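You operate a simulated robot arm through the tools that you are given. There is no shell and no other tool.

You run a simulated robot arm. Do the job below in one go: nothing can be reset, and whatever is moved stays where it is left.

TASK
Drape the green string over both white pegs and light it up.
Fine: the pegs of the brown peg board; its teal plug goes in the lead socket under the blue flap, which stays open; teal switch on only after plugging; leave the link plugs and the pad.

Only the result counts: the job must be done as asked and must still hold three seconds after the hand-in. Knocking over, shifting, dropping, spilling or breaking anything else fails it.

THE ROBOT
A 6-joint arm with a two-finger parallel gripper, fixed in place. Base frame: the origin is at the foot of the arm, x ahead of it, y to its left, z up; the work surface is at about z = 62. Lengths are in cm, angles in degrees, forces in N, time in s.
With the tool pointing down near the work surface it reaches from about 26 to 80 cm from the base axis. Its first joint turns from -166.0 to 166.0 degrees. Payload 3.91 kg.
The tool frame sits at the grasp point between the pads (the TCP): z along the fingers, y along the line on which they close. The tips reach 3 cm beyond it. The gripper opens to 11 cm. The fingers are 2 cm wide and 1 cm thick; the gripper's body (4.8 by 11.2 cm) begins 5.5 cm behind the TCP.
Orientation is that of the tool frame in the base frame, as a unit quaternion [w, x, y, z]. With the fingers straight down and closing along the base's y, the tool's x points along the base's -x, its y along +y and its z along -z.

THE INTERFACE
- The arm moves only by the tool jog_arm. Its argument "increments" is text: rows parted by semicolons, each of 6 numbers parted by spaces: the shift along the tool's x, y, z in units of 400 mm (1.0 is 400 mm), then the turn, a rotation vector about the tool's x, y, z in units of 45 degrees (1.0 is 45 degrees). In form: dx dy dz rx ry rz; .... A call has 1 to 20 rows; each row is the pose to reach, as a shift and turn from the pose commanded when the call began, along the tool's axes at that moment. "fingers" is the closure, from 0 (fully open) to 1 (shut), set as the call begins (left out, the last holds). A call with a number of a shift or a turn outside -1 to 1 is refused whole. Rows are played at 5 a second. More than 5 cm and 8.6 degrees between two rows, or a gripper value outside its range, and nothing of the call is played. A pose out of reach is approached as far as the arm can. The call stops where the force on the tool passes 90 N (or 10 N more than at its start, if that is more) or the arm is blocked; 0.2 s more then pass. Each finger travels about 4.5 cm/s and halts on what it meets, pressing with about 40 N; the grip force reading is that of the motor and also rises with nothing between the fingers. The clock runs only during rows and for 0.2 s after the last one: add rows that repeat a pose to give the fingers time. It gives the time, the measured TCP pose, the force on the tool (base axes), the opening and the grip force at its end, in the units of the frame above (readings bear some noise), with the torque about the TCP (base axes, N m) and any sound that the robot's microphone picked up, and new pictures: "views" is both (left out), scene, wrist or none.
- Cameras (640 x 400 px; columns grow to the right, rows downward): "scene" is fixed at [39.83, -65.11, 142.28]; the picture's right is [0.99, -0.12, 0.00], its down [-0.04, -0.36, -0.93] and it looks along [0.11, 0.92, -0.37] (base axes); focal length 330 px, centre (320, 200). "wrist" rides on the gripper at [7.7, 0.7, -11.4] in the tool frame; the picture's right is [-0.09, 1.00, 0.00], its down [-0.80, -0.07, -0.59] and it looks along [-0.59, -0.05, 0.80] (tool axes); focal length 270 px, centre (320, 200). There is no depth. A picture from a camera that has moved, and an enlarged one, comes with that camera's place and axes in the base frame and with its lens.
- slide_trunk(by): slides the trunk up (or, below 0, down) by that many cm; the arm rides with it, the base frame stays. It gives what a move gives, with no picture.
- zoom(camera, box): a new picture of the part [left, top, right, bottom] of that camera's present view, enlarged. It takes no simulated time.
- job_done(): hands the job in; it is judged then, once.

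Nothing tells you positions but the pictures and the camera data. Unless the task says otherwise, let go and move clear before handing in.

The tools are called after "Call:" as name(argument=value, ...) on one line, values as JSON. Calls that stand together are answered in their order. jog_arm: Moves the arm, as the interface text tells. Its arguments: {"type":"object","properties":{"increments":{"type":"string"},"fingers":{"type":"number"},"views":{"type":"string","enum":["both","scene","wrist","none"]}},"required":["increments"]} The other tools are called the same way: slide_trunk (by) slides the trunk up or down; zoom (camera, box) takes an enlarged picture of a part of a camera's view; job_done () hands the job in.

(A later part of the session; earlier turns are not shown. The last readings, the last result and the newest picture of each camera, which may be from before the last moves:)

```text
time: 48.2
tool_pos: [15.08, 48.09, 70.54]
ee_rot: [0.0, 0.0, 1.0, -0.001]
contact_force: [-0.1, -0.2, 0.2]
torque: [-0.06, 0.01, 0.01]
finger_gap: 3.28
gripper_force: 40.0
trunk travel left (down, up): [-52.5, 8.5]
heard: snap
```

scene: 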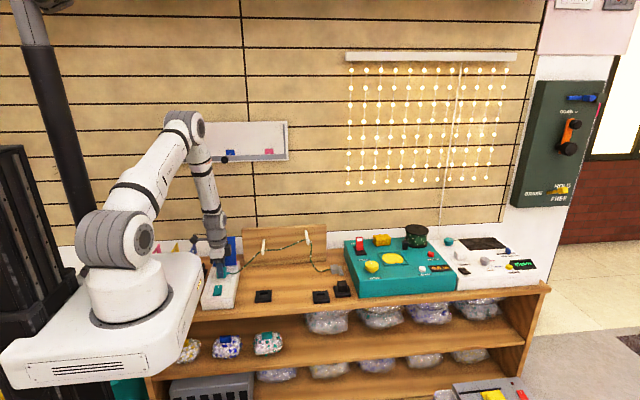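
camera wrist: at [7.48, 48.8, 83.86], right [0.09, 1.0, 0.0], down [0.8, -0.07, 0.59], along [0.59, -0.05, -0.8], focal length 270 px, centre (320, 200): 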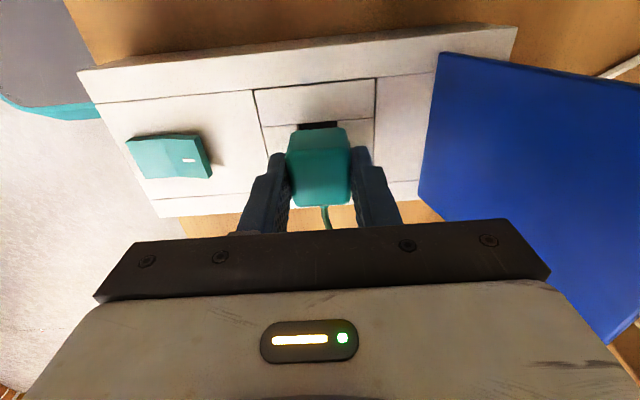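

Call:
zoom(camera="scene", box=[214, 258, 242, 282])

Call:
zoom(camera="wrist", box=[240, 60, 400, 230])

```text
16.00 times, centred on (228, 270) of scene
camera zoom: at [39.83, -65.11, 142.28], right [0.99, -0.12, 0.0], down [-0.04, -0.36, -0.93], along [0.11, 0.92, -0.37], focal length 5288 px, centre (1792, -920)
```

zoom: 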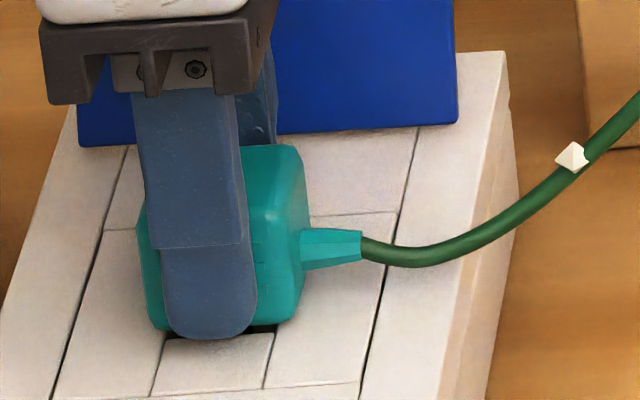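

```text
2.35 times, centred on (320, 145) of wrist
camera zoom: at [7.39, 48.91, 82.23], right [0.09, 1.0, 0.0], down [0.8, -0.07, 0.59], along [0.59, -0.05, -0.8], focal length 636 px, centre (320, 329)
```

zoom: 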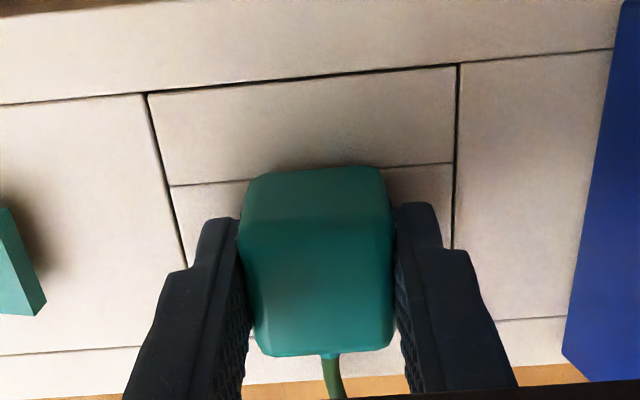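

The plug popped partly back out when I raised the gripper while still holding it, which was the second snap. I'll push it home again and this time open the fingers in place without lifting.

Call:
jog_arm(increments="0 0 0.004 0 0 0; 0 0 0.008 0 0 0; 0 0 0.011 0 0 0; 0 0 0.011 0 0 0", views="none")

Call:
zoom(camera="scene", box=[214, 258, 242, 282])

```text
time: 49.2
tool_pos: [15.16, 48.01, 70.52]
ee_rot: [0.0, 0.0, 1.0, 0.001]
contact_force: [0.1, -1.9, 19.4]
torque: [-0.2, 0.03, 0.0]
finger_gap: 3.31
gripper_force: 39.9
trunk travel left (down, up): [-52.5, 8.5]
```

```text
16.00 times, centred on (228, 270) of scene
camera zoom: at [39.83, -65.11, 142.28], right [0.99, -0.12, 0.0], down [-0.04, -0.36, -0.93], along [0.11, 0.92, -0.37], focal length 5288 px, centre (1792, -920)
```

zoom: 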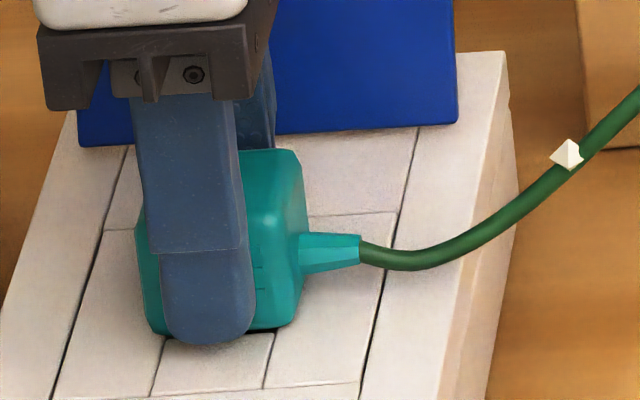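

Call:
jog_arm(increments="0 0 0.003 0 0 0; 0 0 0.006 0 0 0; 0 0 0.006 0 0 0", views="none")

Call:
zoom(camera="scene", box=[214, 258, 242, 282])

```text
time: 50.0
tool_pos: [15.01, 48.16, 70.15]
ee_rot: [0.0, 0.0, 1.0, 0.002]
contact_force: [-0.4, -2.1, 32.3]
torque: [-0.17, -0.04, 0.01]
finger_gap: 3.29
gripper_force: 40.1
trunk travel left (down, up): [-52.5, 8.5]
```

```text
16.00 times, centred on (228, 270) of scene
camera zoom: at [39.83, -65.11, 142.28], right [0.99, -0.12, 0.0], down [-0.04, -0.36, -0.93], along [0.11, 0.92, -0.37], focal length 5288 px, centre (1792, -920)
```

zoom: 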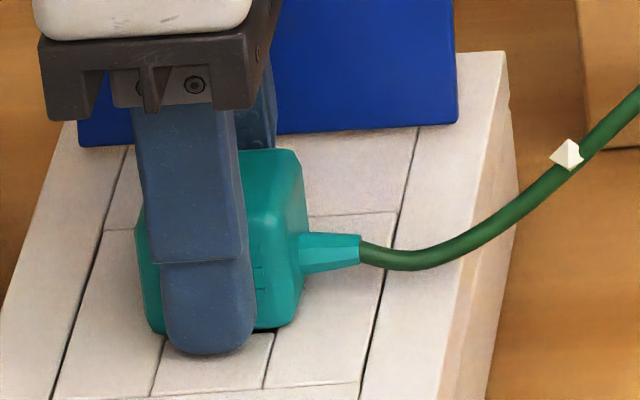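

The fingers are now slipping on the plug instead of pushing it. I'll open them in place, rise, close them, and press the plug down from above with the closed fingertips.

Call:
jog_arm(increments="0 0 0 0 0 0; 0 0 0 0 0 0; 0 0 -0.01 0 0 0; 0 0 -0.03 0 0 0; 0 0 -0.08 0 0 0; 0 0 -0.16 0 0 0; 0 0 -0.16 0 0 0", fingers=0.5)

Call:
zoom(camera="scene", box=[204, 250, 246, 286])

Call:
zoom(camera="wrist", box=[220, 40, 420, 230])

```text
time: 51.6
tool_pos: [14.98, 48.21, 76.63]
ee_rot: [0.0, 0.0, 1.0, 0.0]
contact_force: [-0.2, -0.5, 0.0]
torque: [0.01, -0.02, 0.0]
finger_gap: 5.51
gripper_force: 0.0
trunk travel left (down, up): [-52.5, 8.5]
camera wrist: at [7.27, 48.98, 88.26], right [0.09, 1.0, 0.0], down [0.8, -0.07, 0.59], along [0.59, -0.05, -0.8], focal length 270 px, centre (320, 200)
```

scene: 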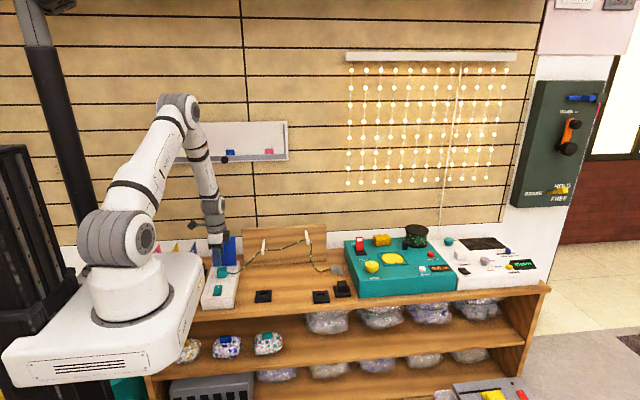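
wrist: 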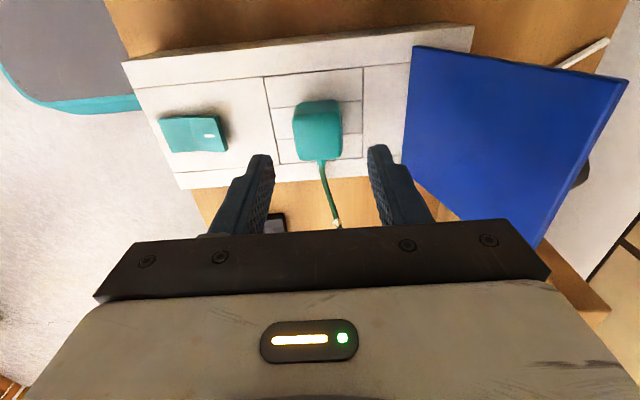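

```text
11.11 times, centred on (225, 268) of scene
camera zoom: at [39.83, -65.11, 142.28], right [0.99, -0.12, 0.0], down [-0.04, -0.36, -0.93], along [0.11, 0.92, -0.37], focal length 3672 px, centre (1376, -556)
```

zoom: 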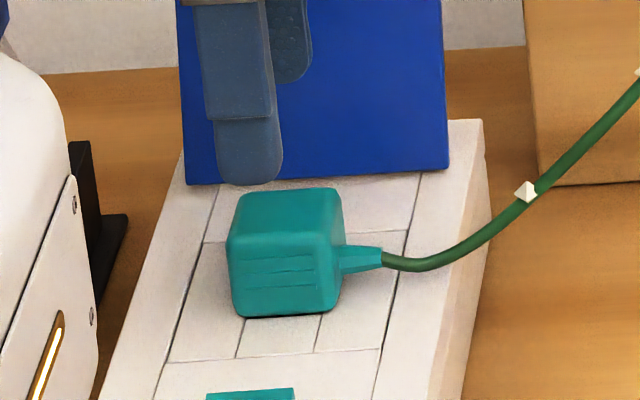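

```text
2.11 times, centred on (320, 135) of wrist
camera zoom: at [7.27, 48.98, 88.26], right [0.09, 1.0, 0.0], down [0.8, -0.07, 0.59], along [0.59, -0.05, -0.8], focal length 569 px, centre (320, 337)
```

zoom: 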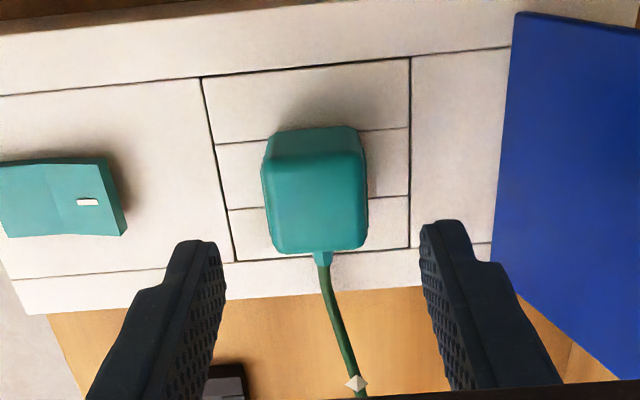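

The plug is standing in the socket. I'll close the fingers and press on its top at about (15.1, 48.2).

Call:
jog_arm(increments="-0.0025 0 0 0 0 0; -0.0025 0 0 0 0 0; -0.0025 0 0 0 0 0; -0.0025 0 0.04 0 0 0; -0.0025 0 0.075 0 0 0; -0.0025 0 0.088 0 0 0; -0.0025 0 0.094 0 0 0; -0.0025 0 0.098 0 0 0; -0.0025 0 0.102 0 0 0; -0.0025 0 0.102 0 0 0", fingers=1)

Call:
zoom(camera="scene", box=[204, 250, 246, 286])

```text
time: 53.5
tool_pos: [15.26, 48.37, 73.3]
ee_rot: [0.002, 0.001, 1.0, 0.006]
contact_force: [-1.7, -15.2, 53.8]
torque: [-0.53, 0.17, 0.01]
finger_gap: 0.0
gripper_force: 37.8
trunk travel left (down, up): [-52.5, 8.5]
stopped in row 9: the force on the tool passed its limit at 92 N (the readings are from after the stop); the commanded pose is now the measured one
camera wrist: at [7.43, 49.02, 84.91], right [0.09, 1.0, 0.01], down [0.8, -0.08, 0.6], along [0.59, -0.04, -0.8], focal length 270 px, centre (320, 200)
```

scene: 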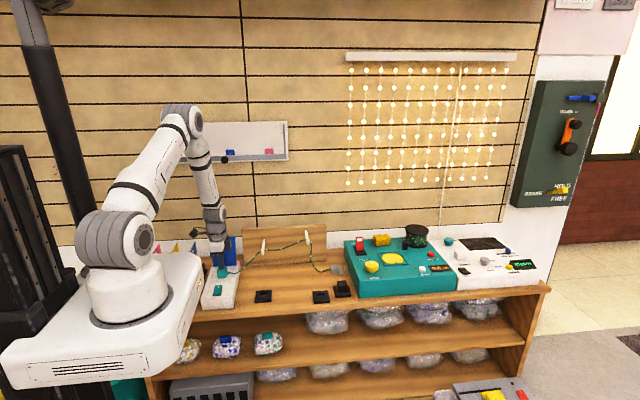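
wrist: 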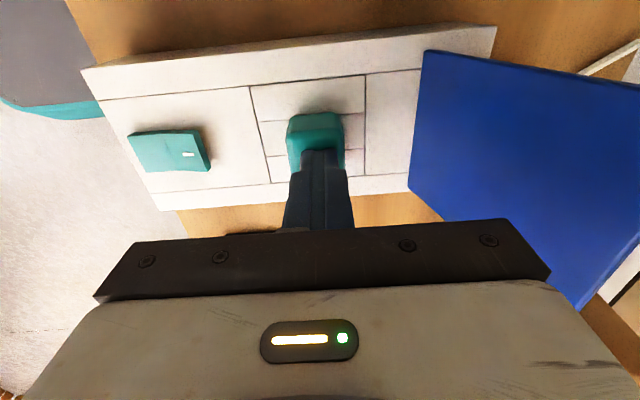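

```text
11.11 times, centred on (225, 268) of scene
camera zoom: at [39.83, -65.11, 142.28], right [0.99, -0.12, 0.0], down [-0.04, -0.36, -0.93], along [0.11, 0.92, -0.37], focal length 3672 px, centre (1376, -556)
```

zoom: 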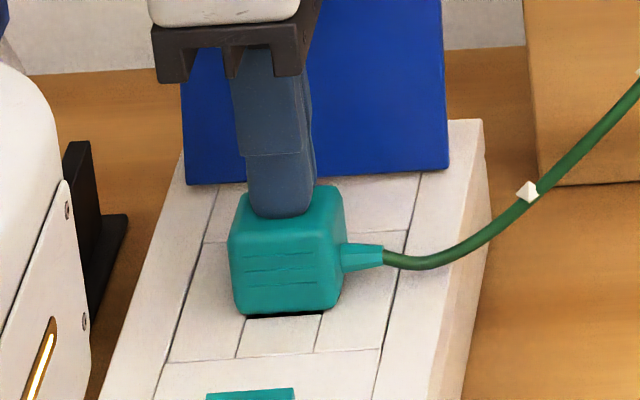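

Call:
zoom(camera="scene", box=[216, 262, 238, 282])

Call:
zoom(camera="wrist", box=[260, 90, 370, 190])

```text
16.00 times, centred on (227, 272) of scene
camera zoom: at [39.83, -65.11, 142.28], right [0.99, -0.12, 0.0], down [-0.04, -0.36, -0.93], along [0.11, 0.92, -0.37], focal length 5288 px, centre (1808, -952)
```

zoom: 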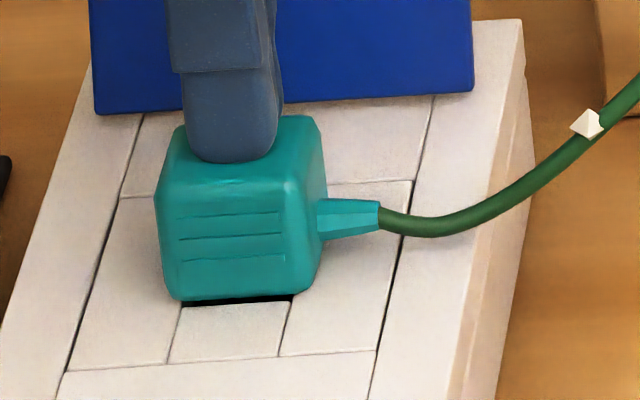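

```text
4.00 times, centred on (315, 140) of wrist
camera zoom: at [7.43, 49.02, 84.91], right [0.09, 1.0, 0.01], down [0.8, -0.08, 0.6], along [0.59, -0.04, -0.8], focal length 1081 px, centre (340, 440)
```

zoom: 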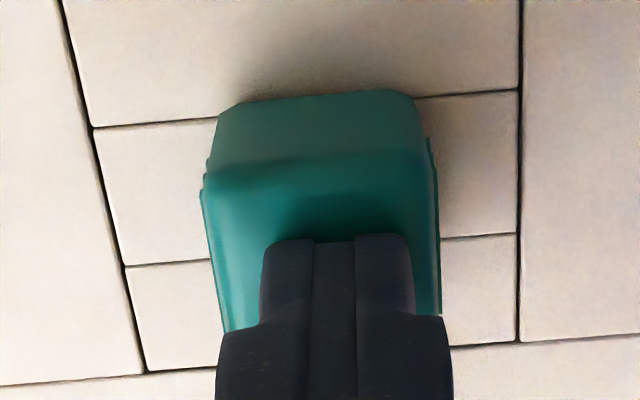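

Call:
zoom(camera="scene", box=[214, 258, 242, 282])

```text
16.00 times, centred on (228, 270) of scene
camera zoom: at [39.83, -65.11, 142.28], right [0.99, -0.12, 0.0], down [-0.04, -0.36, -0.93], along [0.11, 0.92, -0.37], focal length 5288 px, centre (1792, -920)
```

zoom: 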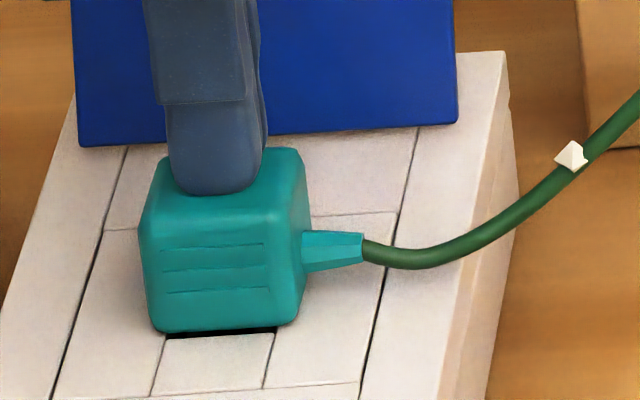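

The push from above reached the force limit with no snap. The plug sits about 1 mm higher and 1 mm further in +x than when it first snapped in. I'll lift off and look at it unloaded.

Call:
jog_arm(increments="0 0 -0.03 0 0 0; 0 0 -0.08 0 0 0; 0 0 -0.12 0 0 0; 0 0 -0.12 0 0 0", fingers=0.45, views="wrist")

Call:
zoom(camera="scene", box=[214, 258, 242, 282])

Call:
zoom(camera="wrist", box=[240, 60, 400, 180])

```text
time: 54.5
tool_pos: [15.18, 48.49, 77.8]
ee_rot: [0.0, 0.0, 1.0, 0.003]
contact_force: [0.8, 0.6, 0.3]
torque: [0.01, -0.03, -0.02]
finger_gap: 6.04
gripper_force: 0.0
trunk travel left (down, up): [-52.5, 8.5]
camera wrist: at [7.41, 49.27, 89.44], right [0.09, 1.0, 0.01], down [0.8, -0.08, 0.6], along [0.59, -0.05, -0.8], focal length 270 px, centre (320, 200)
```

wrist: 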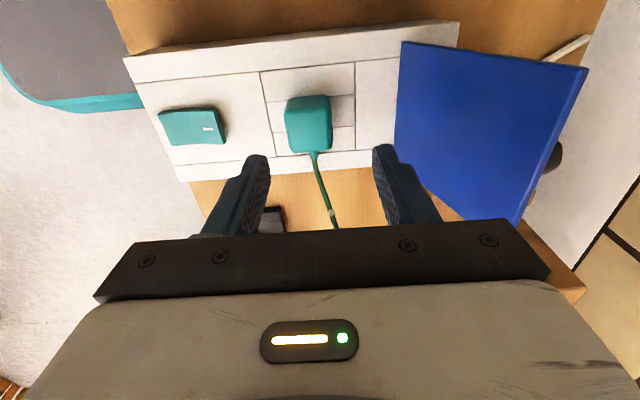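

```text
16.00 times, centred on (228, 270) of scene
camera zoom: at [39.83, -65.11, 142.28], right [0.99, -0.12, 0.0], down [-0.04, -0.36, -0.93], along [0.11, 0.92, -0.37], focal length 5288 px, centre (1792, -920)
```

zoom: 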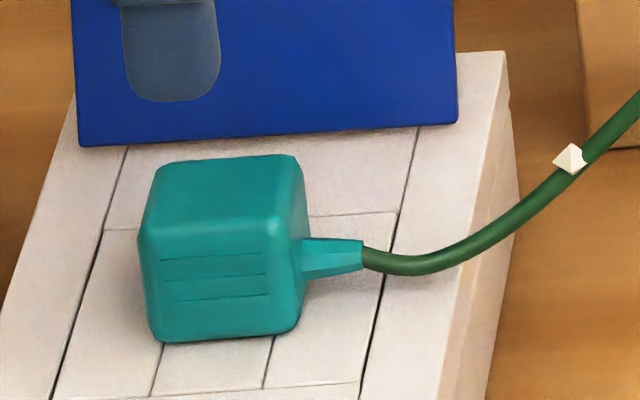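

```text
3.33 times, centred on (320, 120) of wrist
camera zoom: at [7.41, 49.27, 89.44], right [0.09, 1.0, 0.01], down [0.8, -0.08, 0.6], along [0.59, -0.05, -0.8], focal length 901 px, centre (320, 467)
```

zoom: 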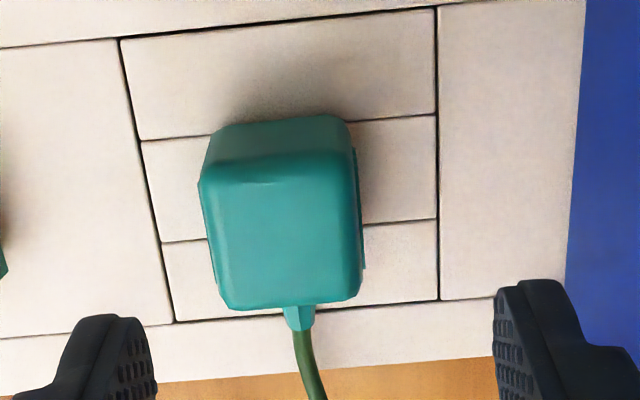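

Unloaded, the plug sits almost flush, but no snap was heard the second time. I'll re-grip it around its sides, centred on the socket, and push it home properly.

Call:
jog_arm(increments="0.002 -0.0085 0.03 0 0 0; 0.002 -0.0085 0.08 0 0 0; 0.002 -0.0085 0.13 0 0 0; 0.002 -0.0085 0.165 0 0 0; 0.002 -0.0085 0.18 0 0 0; 0.002 -0.0085 0.18 0 0 0", fingers=0.45, views="wrist")

Call:
zoom(camera="wrist", box=[220, 80, 420, 240])

Call:
zoom(camera="scene", box=[214, 258, 242, 282])

```text
time: 56.0
tool_pos: [15.03, 48.34, 70.49]
ee_rot: [0.001, 0.001, 1.0, 0.004]
contact_force: [-0.3, -0.1, 0.4]
torque: [0.01, 0.0, 0.02]
finger_gap: 6.07
gripper_force: 0.1
trunk travel left (down, up): [-52.5, 8.5]
camera wrist: at [7.28, 48.97, 82.19], right [0.09, 1.0, 0.01], down [0.8, -0.08, 0.6], along [0.59, -0.05, -0.8], focal length 270 px, centre (320, 200)
```

wrist: 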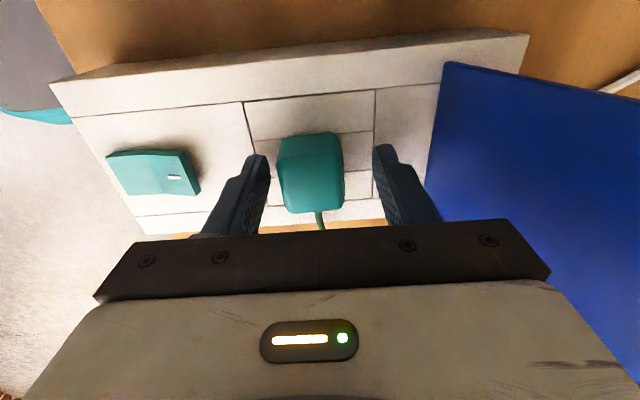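

```text
2.50 times, centred on (320, 160) of wrist
camera zoom: at [7.28, 48.97, 82.19], right [0.09, 1.0, 0.01], down [0.8, -0.08, 0.6], along [0.59, -0.05, -0.8], focal length 676 px, centre (320, 300)
```

zoom: 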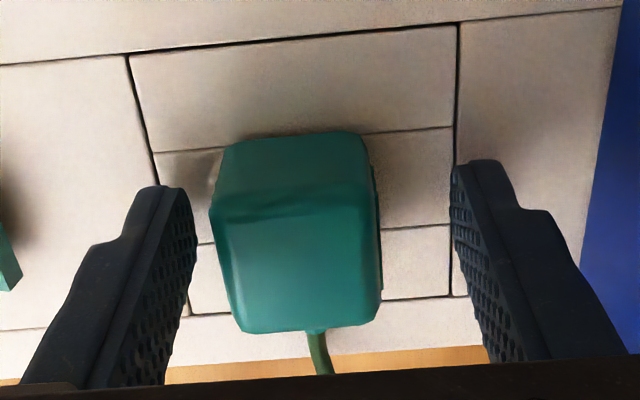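

```text
16.00 times, centred on (228, 270) of scene
camera zoom: at [39.83, -65.11, 142.28], right [0.99, -0.12, 0.0], down [-0.04, -0.36, -0.93], along [0.11, 0.92, -0.37], focal length 5288 px, centre (1792, -920)
```

zoom: 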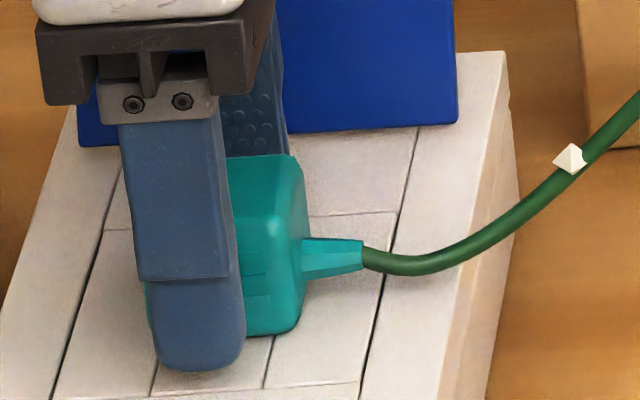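

The gripper is off-centre from the plug by about 0.6 cm in y. I'll centre it so that closing doesn't push the plug sideways, then check again.

Call:
jog_arm(increments="-0.004 -0.008 0 0 0 0; -0.0075 -0.0155 0 0 0 0; -0.0075 -0.0155 0 0 0 0; -0.0075 -0.0155 0 0 0 0", views="wrist")

Call:
zoom(camera="wrist", box=[220, 80, 420, 240])

Call:
zoom(camera="scene", box=[214, 258, 242, 282])

```text
time: 57.0
tool_pos: [15.44, 47.63, 70.63]
ee_rot: [0.0, 0.001, 1.0, 0.004]
contact_force: [0.8, -0.2, 0.1]
torque: [0.02, 0.0, -0.01]
finger_gap: 6.04
gripper_force: 0.1
trunk travel left (down, up): [-52.5, 8.5]
camera wrist: at [7.65, 48.34, 82.22], right [0.09, 1.0, 0.01], down [0.8, -0.08, 0.6], along [0.59, -0.05, -0.8], focal length 270 px, centre (320, 200)
```

wrist: 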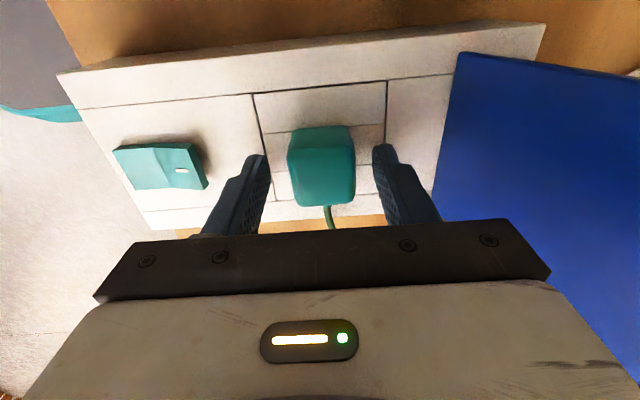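

```text
2.50 times, centred on (320, 160) of wrist
camera zoom: at [7.65, 48.34, 82.22], right [0.09, 1.0, 0.01], down [0.8, -0.08, 0.6], along [0.59, -0.05, -0.8], focal length 676 px, centre (320, 300)
```

zoom: 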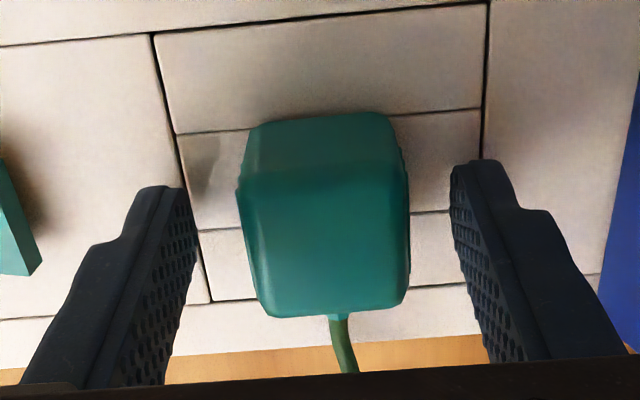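

```text
16.00 times, centred on (228, 270) of scene
camera zoom: at [39.83, -65.11, 142.28], right [0.99, -0.12, 0.0], down [-0.04, -0.36, -0.93], along [0.11, 0.92, -0.37], focal length 5288 px, centre (1792, -920)
```

zoom: 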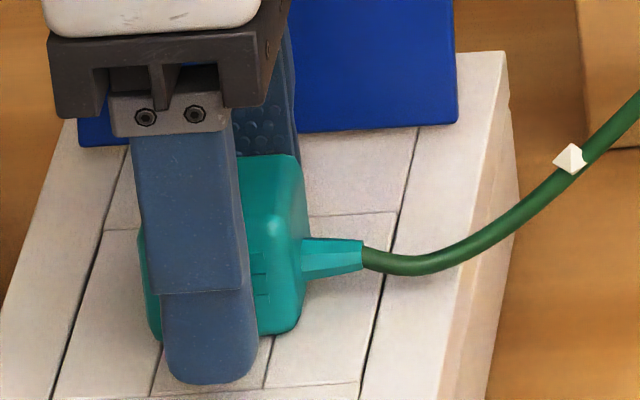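

The evidence suggests the plug snapped in at first and then crept back out about 2 mm when I lifted with the fingers closed. It now also sits about 0.3 cm too far toward −y. I'll grip it, re-centre it over the socket, push until it snaps, and release in place.

Call:
jog_arm(increments="0 0 0 0 0 0; 0 0 0 0 0 0; 0 0 0 0 0 0; 0 0 0 0 0 0", fingers=1, views="none")

Call:
jog_arm(increments="0.0015 0.004 0 0 0 0; 0.003 0.008 0 0 0 0; 0.003 0.008 0 0 0 0; 0.003 0.008 0 0 0 0", views="wrist")

Call:
zoom(camera="wrist", box=[220, 80, 420, 240])

Call:
zoom(camera="scene", box=[214, 258, 242, 282])

```text
time: 58.0
tool_pos: [15.43, 47.71, 70.76]
ee_rot: [0.0, 0.0, 1.0, 0.005]
contact_force: [1.1, 6.9, 2.2]
torque: [0.17, -0.01, 0.02]
finger_gap: 3.31
gripper_force: 40.0
trunk travel left (down, up): [-52.5, 8.5]
```

```text
time: 59.0
tool_pos: [15.37, 47.87, 70.66]
ee_rot: [0.001, 0.001, 1.0, 0.004]
contact_force: [2.1, -7.0, 22.0]
torque: [-0.58, -0.03, 0.06]
finger_gap: 3.3
gripper_force: 40.3
trunk travel left (down, up): [-52.5, 8.5]
camera wrist: at [7.59, 48.52, 82.2], right [0.09, 1.0, 0.01], down [0.8, -0.08, 0.6], along [0.59, -0.05, -0.8], focal length 270 px, centre (320, 200)
```

wrist: 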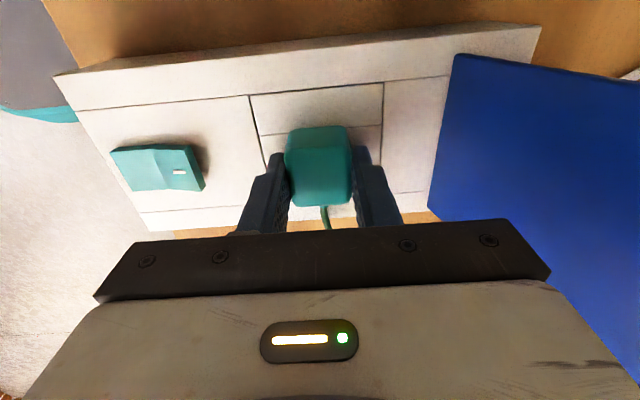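

```text
2.50 times, centred on (320, 160) of wrist
camera zoom: at [7.59, 48.52, 82.2], right [0.09, 1.0, 0.01], down [0.8, -0.08, 0.6], along [0.59, -0.05, -0.8], focal length 676 px, centre (320, 300)
```

zoom: 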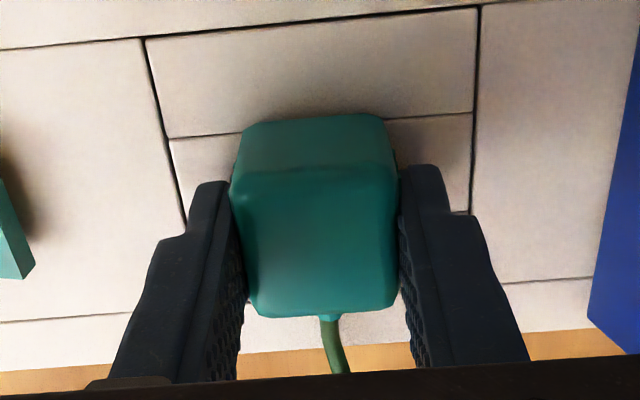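

```text
16.00 times, centred on (228, 270) of scene
camera zoom: at [39.83, -65.11, 142.28], right [0.99, -0.12, 0.0], down [-0.04, -0.36, -0.93], along [0.11, 0.92, -0.37], focal length 5288 px, centre (1792, -920)
```

zoom: 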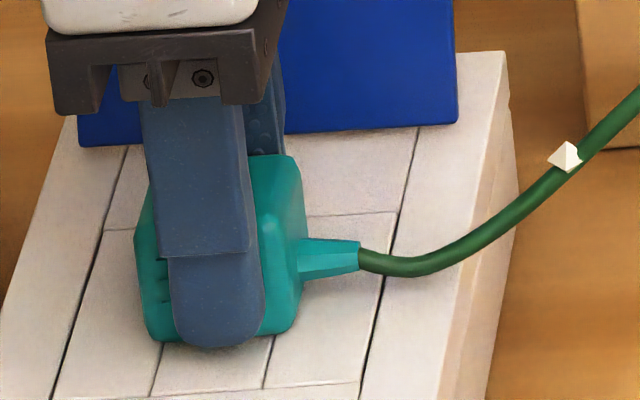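

The plug now appears centred on the socket. I'll push down in small steps and listen for the snap.

Call:
jog_arm(increments="0.001 0 0.003 0 0 0; 0.001 0 0.006 0 0 0; 0.001 0 0.009 0 0 0; 0.001 0 0.012 0 0 0", views="none")

Call:
zoom(camera="scene", box=[214, 258, 242, 282])

```text
time: 60.0
tool_pos: [15.31, 47.95, 70.22]
ee_rot: [0.001, 0.001, 1.0, 0.005]
contact_force: [4.6, -8.0, 32.7]
torque: [-0.58, -0.14, 0.06]
finger_gap: 3.31
gripper_force: 40.1
trunk travel left (down, up): [-52.5, 8.5]
```

```text
16.00 times, centred on (228, 270) of scene
camera zoom: at [39.83, -65.11, 142.28], right [0.99, -0.12, 0.0], down [-0.04, -0.36, -0.93], along [0.11, 0.92, -0.37], focal length 5288 px, centre (1792, -920)
```

zoom: 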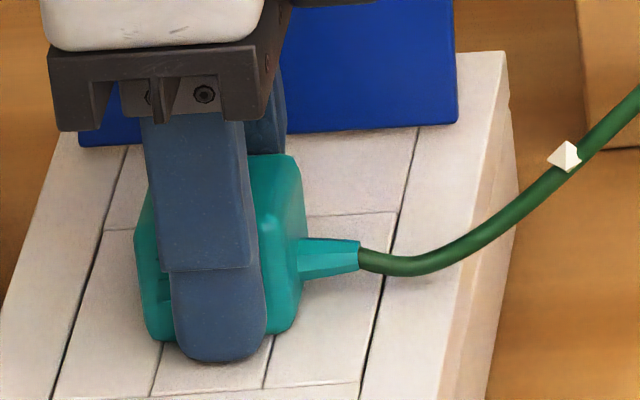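

No snap came and the fingers slid on the plug again at about 33 N. I'll do a gentle tug test, raising in very small steps and reading the force, to tell whether the plug is latched.

Call:
jog_arm(increments="0 0 -0.006 0 0 0; 0 0 -0.006 0 0 0", views="none")

Call:
jog_arm(increments="0 0 -0.002 0 0 0; 0 0 -0.002 0 0 0", views="none")

Call:
zoom(camera="scene", box=[214, 258, 242, 282])

```text
time: 60.5
tool_pos: [15.29, 47.87, 70.22]
ee_rot: [0.001, 0.001, 1.0, 0.004]
contact_force: [4.2, -4.2, 14.6]
torque: [-0.26, -0.15, 0.03]
finger_gap: 3.31
gripper_force: 40.4
trunk travel left (down, up): [-52.5, 8.5]
```

```text
time: 61.1
tool_pos: [15.21, 47.96, 70.17]
ee_rot: [0.001, 0.001, 1.0, 0.003]
contact_force: [0.0, -0.6, 0.9]
torque: [0.0, -0.01, 0.0]
finger_gap: 3.3
gripper_force: 40.2
trunk travel left (down, up): [-52.5, 8.5]
```

```text
16.00 times, centred on (228, 270) of scene
camera zoom: at [39.83, -65.11, 142.28], right [0.99, -0.12, 0.0], down [-0.04, -0.36, -0.93], along [0.11, 0.92, -0.37], focal length 5288 px, centre (1792, -920)
```

zoom: 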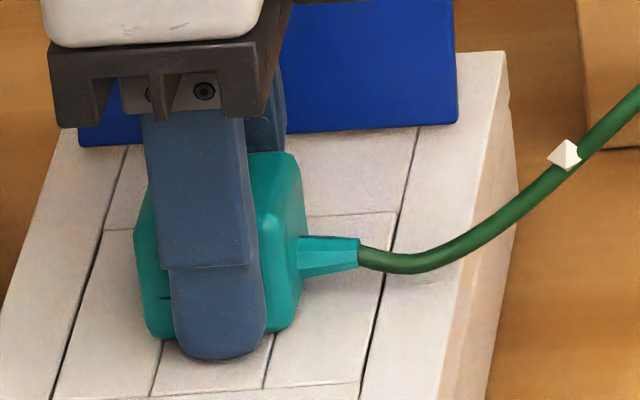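

Fz stayed near zero while the plug followed the fingers, so it isn't latched. I'll open, re-grip a bit higher, lift it clear of the socket, and insert it again in fine steps.

Call:
jog_arm(increments="0 0 0 0 0 0; 0 0 0 0 0 0; 0 0 -0.01 0 0 0; 0 0 -0.0175 0.01 0 0; 0 0 -0.0175 0.01 0 0", fingers=0.6, views="none")

Call:
zoom(camera="wrist", box=[220, 80, 420, 240])

```text
time: 62.4
tool_pos: [15.25, 48.01, 71.01]
ee_rot: [0.001, 0.001, 1.0, 0.0]
contact_force: [-0.8, 0.0, -0.2]
torque: [-0.03, 0.02, 0.0]
finger_gap: 4.42
gripper_force: 0.1
trunk travel left (down, up): [-52.5, 8.5]
```

```text
2.50 times, centred on (320, 160) of wrist
camera zoom: at [7.51, 48.76, 82.6], right [0.09, 1.0, 0.0], down [0.8, -0.07, 0.6], along [0.59, -0.05, -0.8], focal length 676 px, centre (320, 300)
```

zoom: 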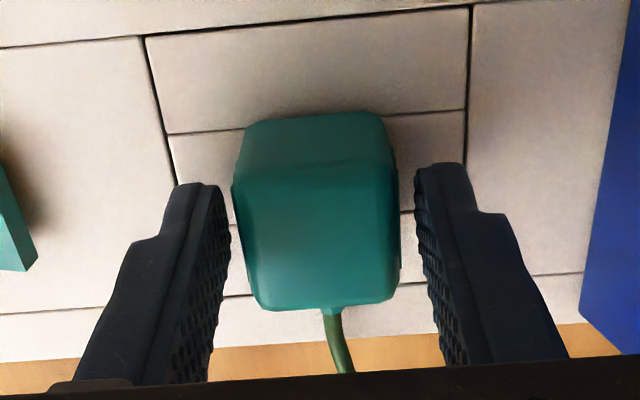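

Call:
jog_arm(increments="0 -0.003 0 0 0 0; 0 -0.003 0 0 0 0; 0 -0.003 0 0 0 0; 0 -0.003 0 0 0 0; 0 -0.003 -0.012 0 0 0; 0 -0.003 -0.025 0 0 0; 0 -0.003 -0.04 0 0 0; 0 -0.003 -0.04 0 0 0", fingers=1)

Call:
zoom(camera="scene", box=[214, 258, 242, 282])

Call:
zoom(camera="wrist", box=[220, 80, 420, 240])

```text
time: 64.2
tool_pos: [15.21, 47.81, 72.6]
ee_rot: [0.001, 0.001, 1.0, 0.0]
contact_force: [0.2, 0.1, -0.1]
torque: [0.01, 0.0, 0.01]
finger_gap: 3.28
gripper_force: 40.1
trunk travel left (down, up): [-52.5, 8.5]
camera wrist: at [7.47, 48.53, 84.16], right [0.09, 1.0, 0.0], down [0.8, -0.07, 0.6], along [0.59, -0.05, -0.8], focal length 270 px, centre (320, 200)
```

scene: 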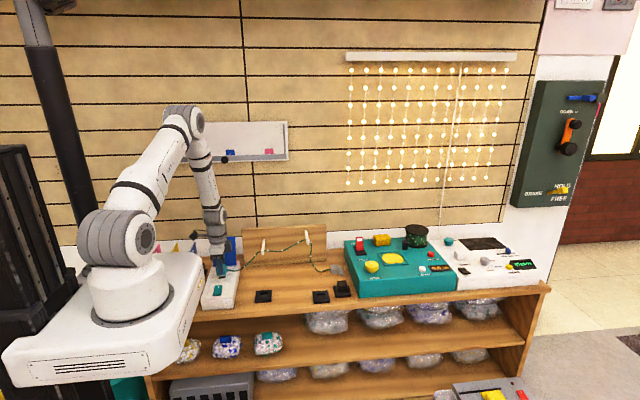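
wrist: 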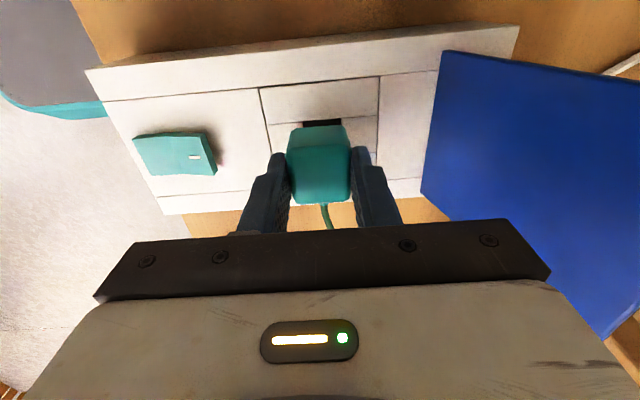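

```text
16.00 times, centred on (228, 270) of scene
camera zoom: at [39.83, -65.11, 142.28], right [0.99, -0.12, 0.0], down [-0.04, -0.36, -0.93], along [0.11, 0.92, -0.37], focal length 5288 px, centre (1792, -920)
```

zoom: 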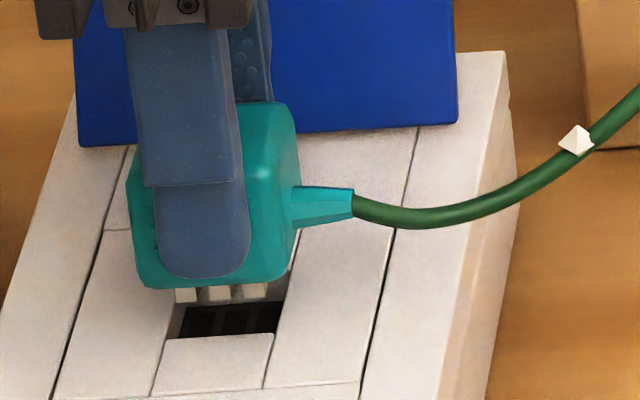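

```text
2.50 times, centred on (320, 160) of wrist
camera zoom: at [7.47, 48.53, 84.16], right [0.09, 1.0, 0.0], down [0.8, -0.07, 0.6], along [0.59, -0.05, -0.8], focal length 676 px, centre (320, 300)
```

zoom: 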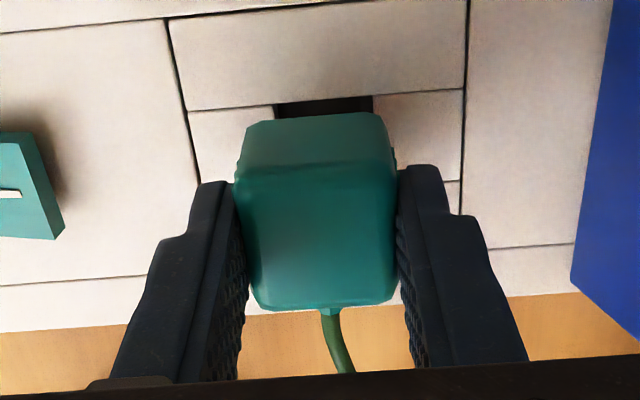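

The prongs are clear of the socket and about 0.09 cm low in x and 0.16 cm low in y. I'll correct that and go down to just before contact.

Call:
jog_arm(increments="-0.002 0.005 0 0 0 0; -0.002 0.005 0.008 0 0 0; -0.002 0.005 0.016 0 0 0; -0.002 0.005 0.024 0 0 0; -0.002 0.005 0.028 0 0 0; -0.002 0.005 0.028 0 0 0", views="none")

Call:
zoom(camera="scene", box=[214, 258, 242, 282])

Call:
zoom(camera="wrist", box=[220, 80, 420, 240])

```text
time: 65.5
tool_pos: [15.41, 48.09, 71.38]
ee_rot: [0.001, 0.001, 1.0, 0.0]
contact_force: [-0.2, -0.4, 0.1]
torque: [0.0, 0.03, -0.02]
finger_gap: 3.27
gripper_force: 40.2
trunk travel left (down, up): [-52.5, 8.5]
```

```text
16.00 times, centred on (228, 270) of scene
camera zoom: at [39.83, -65.11, 142.28], right [0.99, -0.12, 0.0], down [-0.04, -0.36, -0.93], along [0.11, 0.92, -0.37], focal length 5288 px, centre (1792, -920)
```

zoom: 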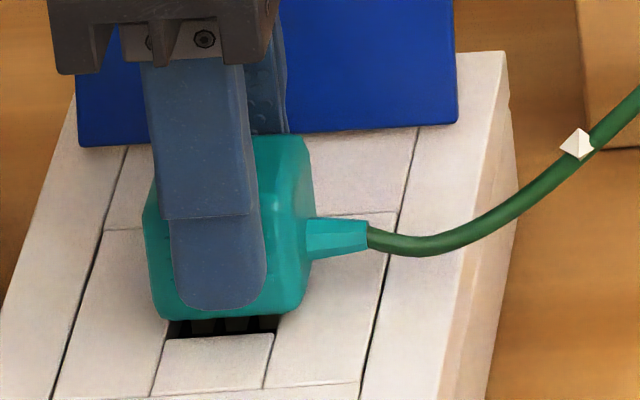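

```text
2.50 times, centred on (320, 160) of wrist
camera zoom: at [7.67, 48.84, 83.04], right [0.09, 1.0, 0.0], down [0.8, -0.07, 0.6], along [0.59, -0.05, -0.8], focal length 676 px, centre (320, 300)
```

zoom: 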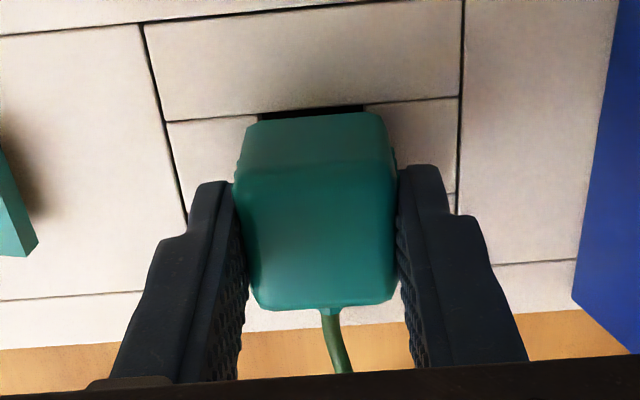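

Call:
jog_arm(increments="0.003 -0.001 0 0 0 0; 0.006 -0.0025 0 0 0 0; 0.006 -0.0025 0 0 0 0; 0.006 -0.0025 0 0 0 0", views="none")

Call:
zoom(camera="scene", box=[214, 258, 242, 282])

Call:
zoom(camera="wrist", box=[220, 80, 420, 240])

```text
time: 66.5
tool_pos: [15.15, 47.95, 71.47]
ee_rot: [0.001, 0.001, 1.0, -0.001]
contact_force: [-0.4, -0.1, -0.8]
torque: [0.01, 0.0, -0.04]
finger_gap: 3.29
gripper_force: 39.7
trunk travel left (down, up): [-52.5, 8.5]
```

```text
16.00 times, centred on (228, 270) of scene
camera zoom: at [39.83, -65.11, 142.28], right [0.99, -0.12, 0.0], down [-0.04, -0.36, -0.93], along [0.11, 0.92, -0.37], focal length 5288 px, centre (1792, -920)
```

zoom: 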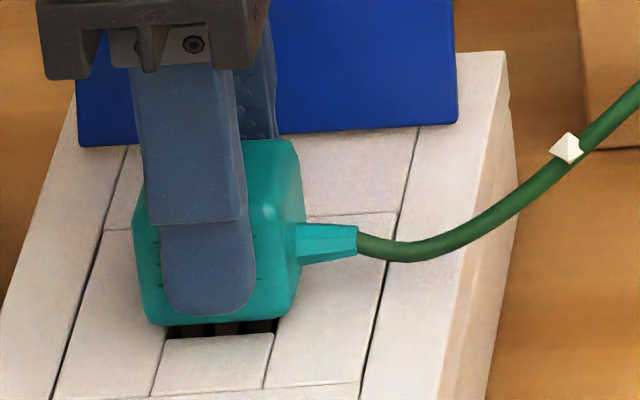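

```text
2.50 times, centred on (320, 160) of wrist
camera zoom: at [7.44, 48.73, 82.98], right [0.09, 1.0, 0.0], down [0.8, -0.07, 0.6], along [0.59, -0.05, -0.8], focal length 676 px, centre (320, 300)
```

zoom: 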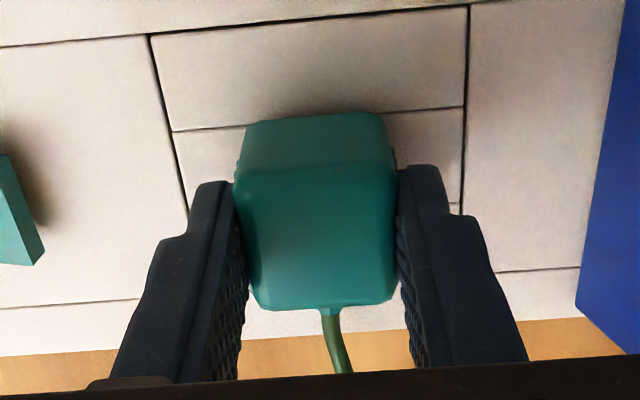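

Alignment is now within about 0.1 cm in both axes. I'll lower in small steps, listening for the snap.

Call:
jog_arm(increments="0 0 0.005 0 0 0; 0 0 0.01 0 0 0", views="none")

```text
time: 67.2
tool_pos: [15.21, 48.01, 71.03]
ee_rot: [0.001, 0.001, 1.0, 0.0]
contact_force: [0.6, 0.3, 0.8]
torque: [-0.01, -0.03, 0.01]
finger_gap: 3.25
gripper_force: 40.1
trunk travel left (down, up): [-52.5, 8.5]
```

Call:
jog_arm(increments="0 0 0.005 0 0 0; 0 0 0.01 0 0 0", views="none")

Call:
zoom(camera="scene", box=[214, 258, 242, 282])

```text
time: 67.8
tool_pos: [15.12, 47.96, 70.91]
ee_rot: [0.002, 0.001, 1.0, 0.002]
contact_force: [-2.8, -0.4, 39.0]
torque: [-0.32, 0.08, 0.04]
finger_gap: 3.27
gripper_force: 39.9
trunk travel left (down, up): [-52.5, 8.5]
heard: snap
```

```text
16.00 times, centred on (228, 270) of scene
camera zoom: at [39.83, -65.11, 142.28], right [0.99, -0.12, 0.0], down [-0.04, -0.36, -0.93], along [0.11, 0.92, -0.37], focal length 5288 px, centre (1792, -920)
```

zoom: 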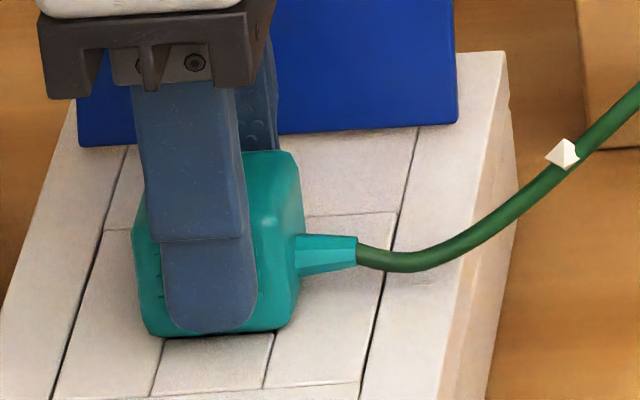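

It snapped in at 39 N. I'll open the fingers right away without moving, then rise.

Call:
jog_arm(increments="0 0 0 0 0 0; 0 0 0 0 0 0; 0 0 0 0 0 0", fingers=0.45, views="none")

Call:
zoom(camera="scene", box=[214, 258, 242, 282])

Call:
zoom(camera="wrist", box=[220, 80, 420, 240])

```text
time: 68.5
tool_pos: [15.17, 47.93, 70.65]
ee_rot: [0.001, 0.0, 1.0, 0.0]
contact_force: [0.1, 0.2, -0.6]
torque: [-0.01, -0.01, -0.03]
finger_gap: 6.02
gripper_force: 0.1
trunk travel left (down, up): [-52.5, 8.5]
```

```text
16.00 times, centred on (228, 270) of scene
camera zoom: at [39.83, -65.11, 142.28], right [0.99, -0.12, 0.0], down [-0.04, -0.36, -0.93], along [0.11, 0.92, -0.37], focal length 5288 px, centre (1792, -920)
```

zoom: 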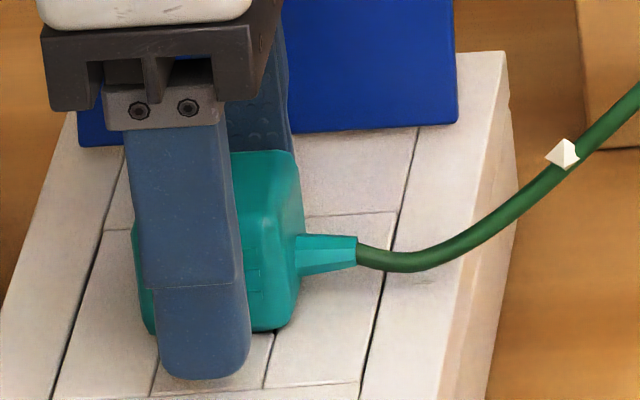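

```text
2.50 times, centred on (320, 160) of wrist
camera zoom: at [7.46, 48.7, 82.17], right [0.09, 1.0, 0.0], down [0.8, -0.07, 0.6], along [0.59, -0.05, -0.8], focal length 676 px, centre (320, 300)
```

zoom: 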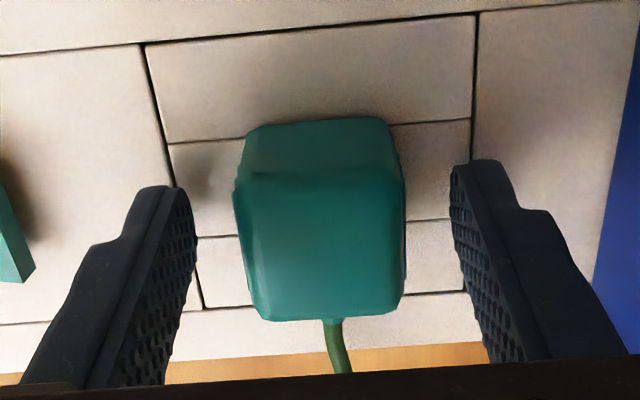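

The plug stayed put with no second snap. I'll rise straight up and check the drape and the plug.

Call:
jog_arm(increments="0 0 -0.02 0 0 0; 0 0 -0.05 0 0 0; 0 0 -0.1 0 0 0; 0 0 -0.18 0 0 0; 0 0 -0.26 0 0 0; 0 0 -0.335 0 0 0; 0 0 -0.335 0 0 0")

Call:
zoom(camera="scene", box=[190, 220, 350, 310])

Call:
zoom(camera="scene", box=[200, 250, 250, 310])

Call:
zoom(camera="wrist", box=[100, 60, 420, 220])

```text
time: 70.2
tool_pos: [15.18, 47.91, 84.17]
ee_rot: [0.001, 0.002, 1.0, 0.001]
contact_force: [0.0, -0.2, 0.5]
torque: [0.01, 0.01, 0.0]
finger_gap: 6.03
gripper_force: 0.0
trunk travel left (down, up): [-52.5, 8.5]
camera wrist: at [7.37, 48.72, 95.7], right [0.09, 1.0, 0.0], down [0.8, -0.07, 0.6], along [0.59, -0.05, -0.8], focal length 270 px, centre (320, 200)
```

scene: 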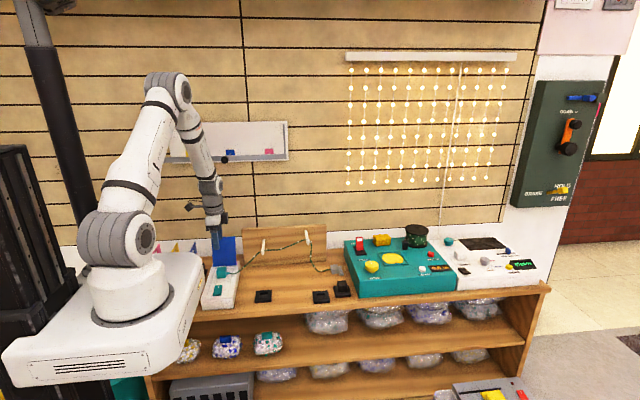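
wrist: 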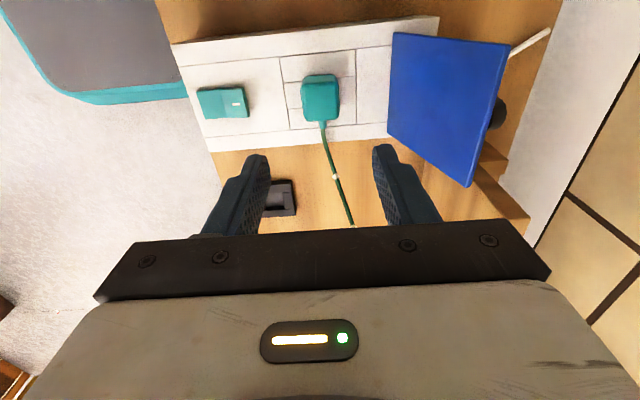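

```text
4.00 times, centred on (270, 265) of scene
camera zoom: at [39.83, -65.11, 142.28], right [0.99, -0.12, 0.0], down [-0.04, -0.36, -0.93], along [0.11, 0.92, -0.37], focal length 1322 px, centre (520, -60)
```

zoom: 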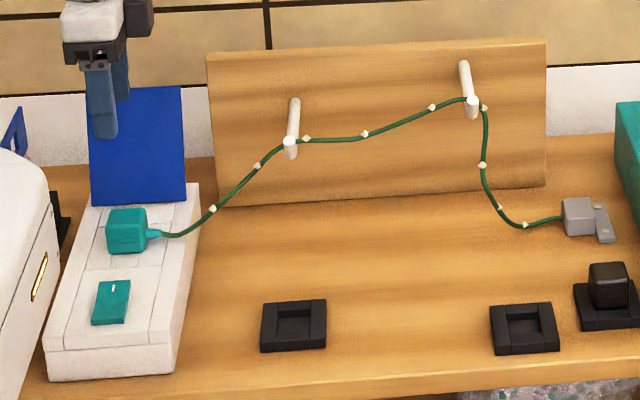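

```text
6.67 times, centred on (225, 280) of scene
camera zoom: at [39.83, -65.11, 142.28], right [0.99, -0.12, 0.0], down [-0.04, -0.36, -0.93], along [0.11, 0.92, -0.37], focal length 2203 px, centre (953, -333)
```

zoom: 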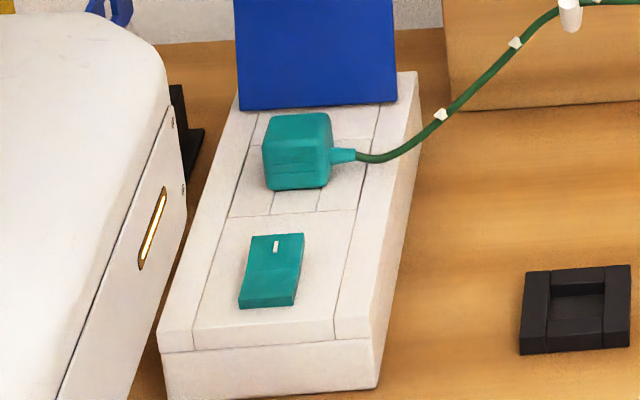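

```text
2.00 times, centred on (260, 140) of wrist
camera zoom: at [7.37, 48.72, 95.7], right [0.09, 1.0, 0.0], down [0.8, -0.07, 0.6], along [0.59, -0.05, -0.8], focal length 541 px, centre (440, 320)
```

zoom: 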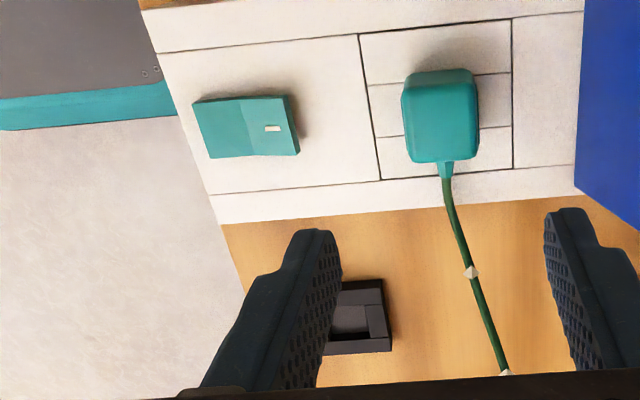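

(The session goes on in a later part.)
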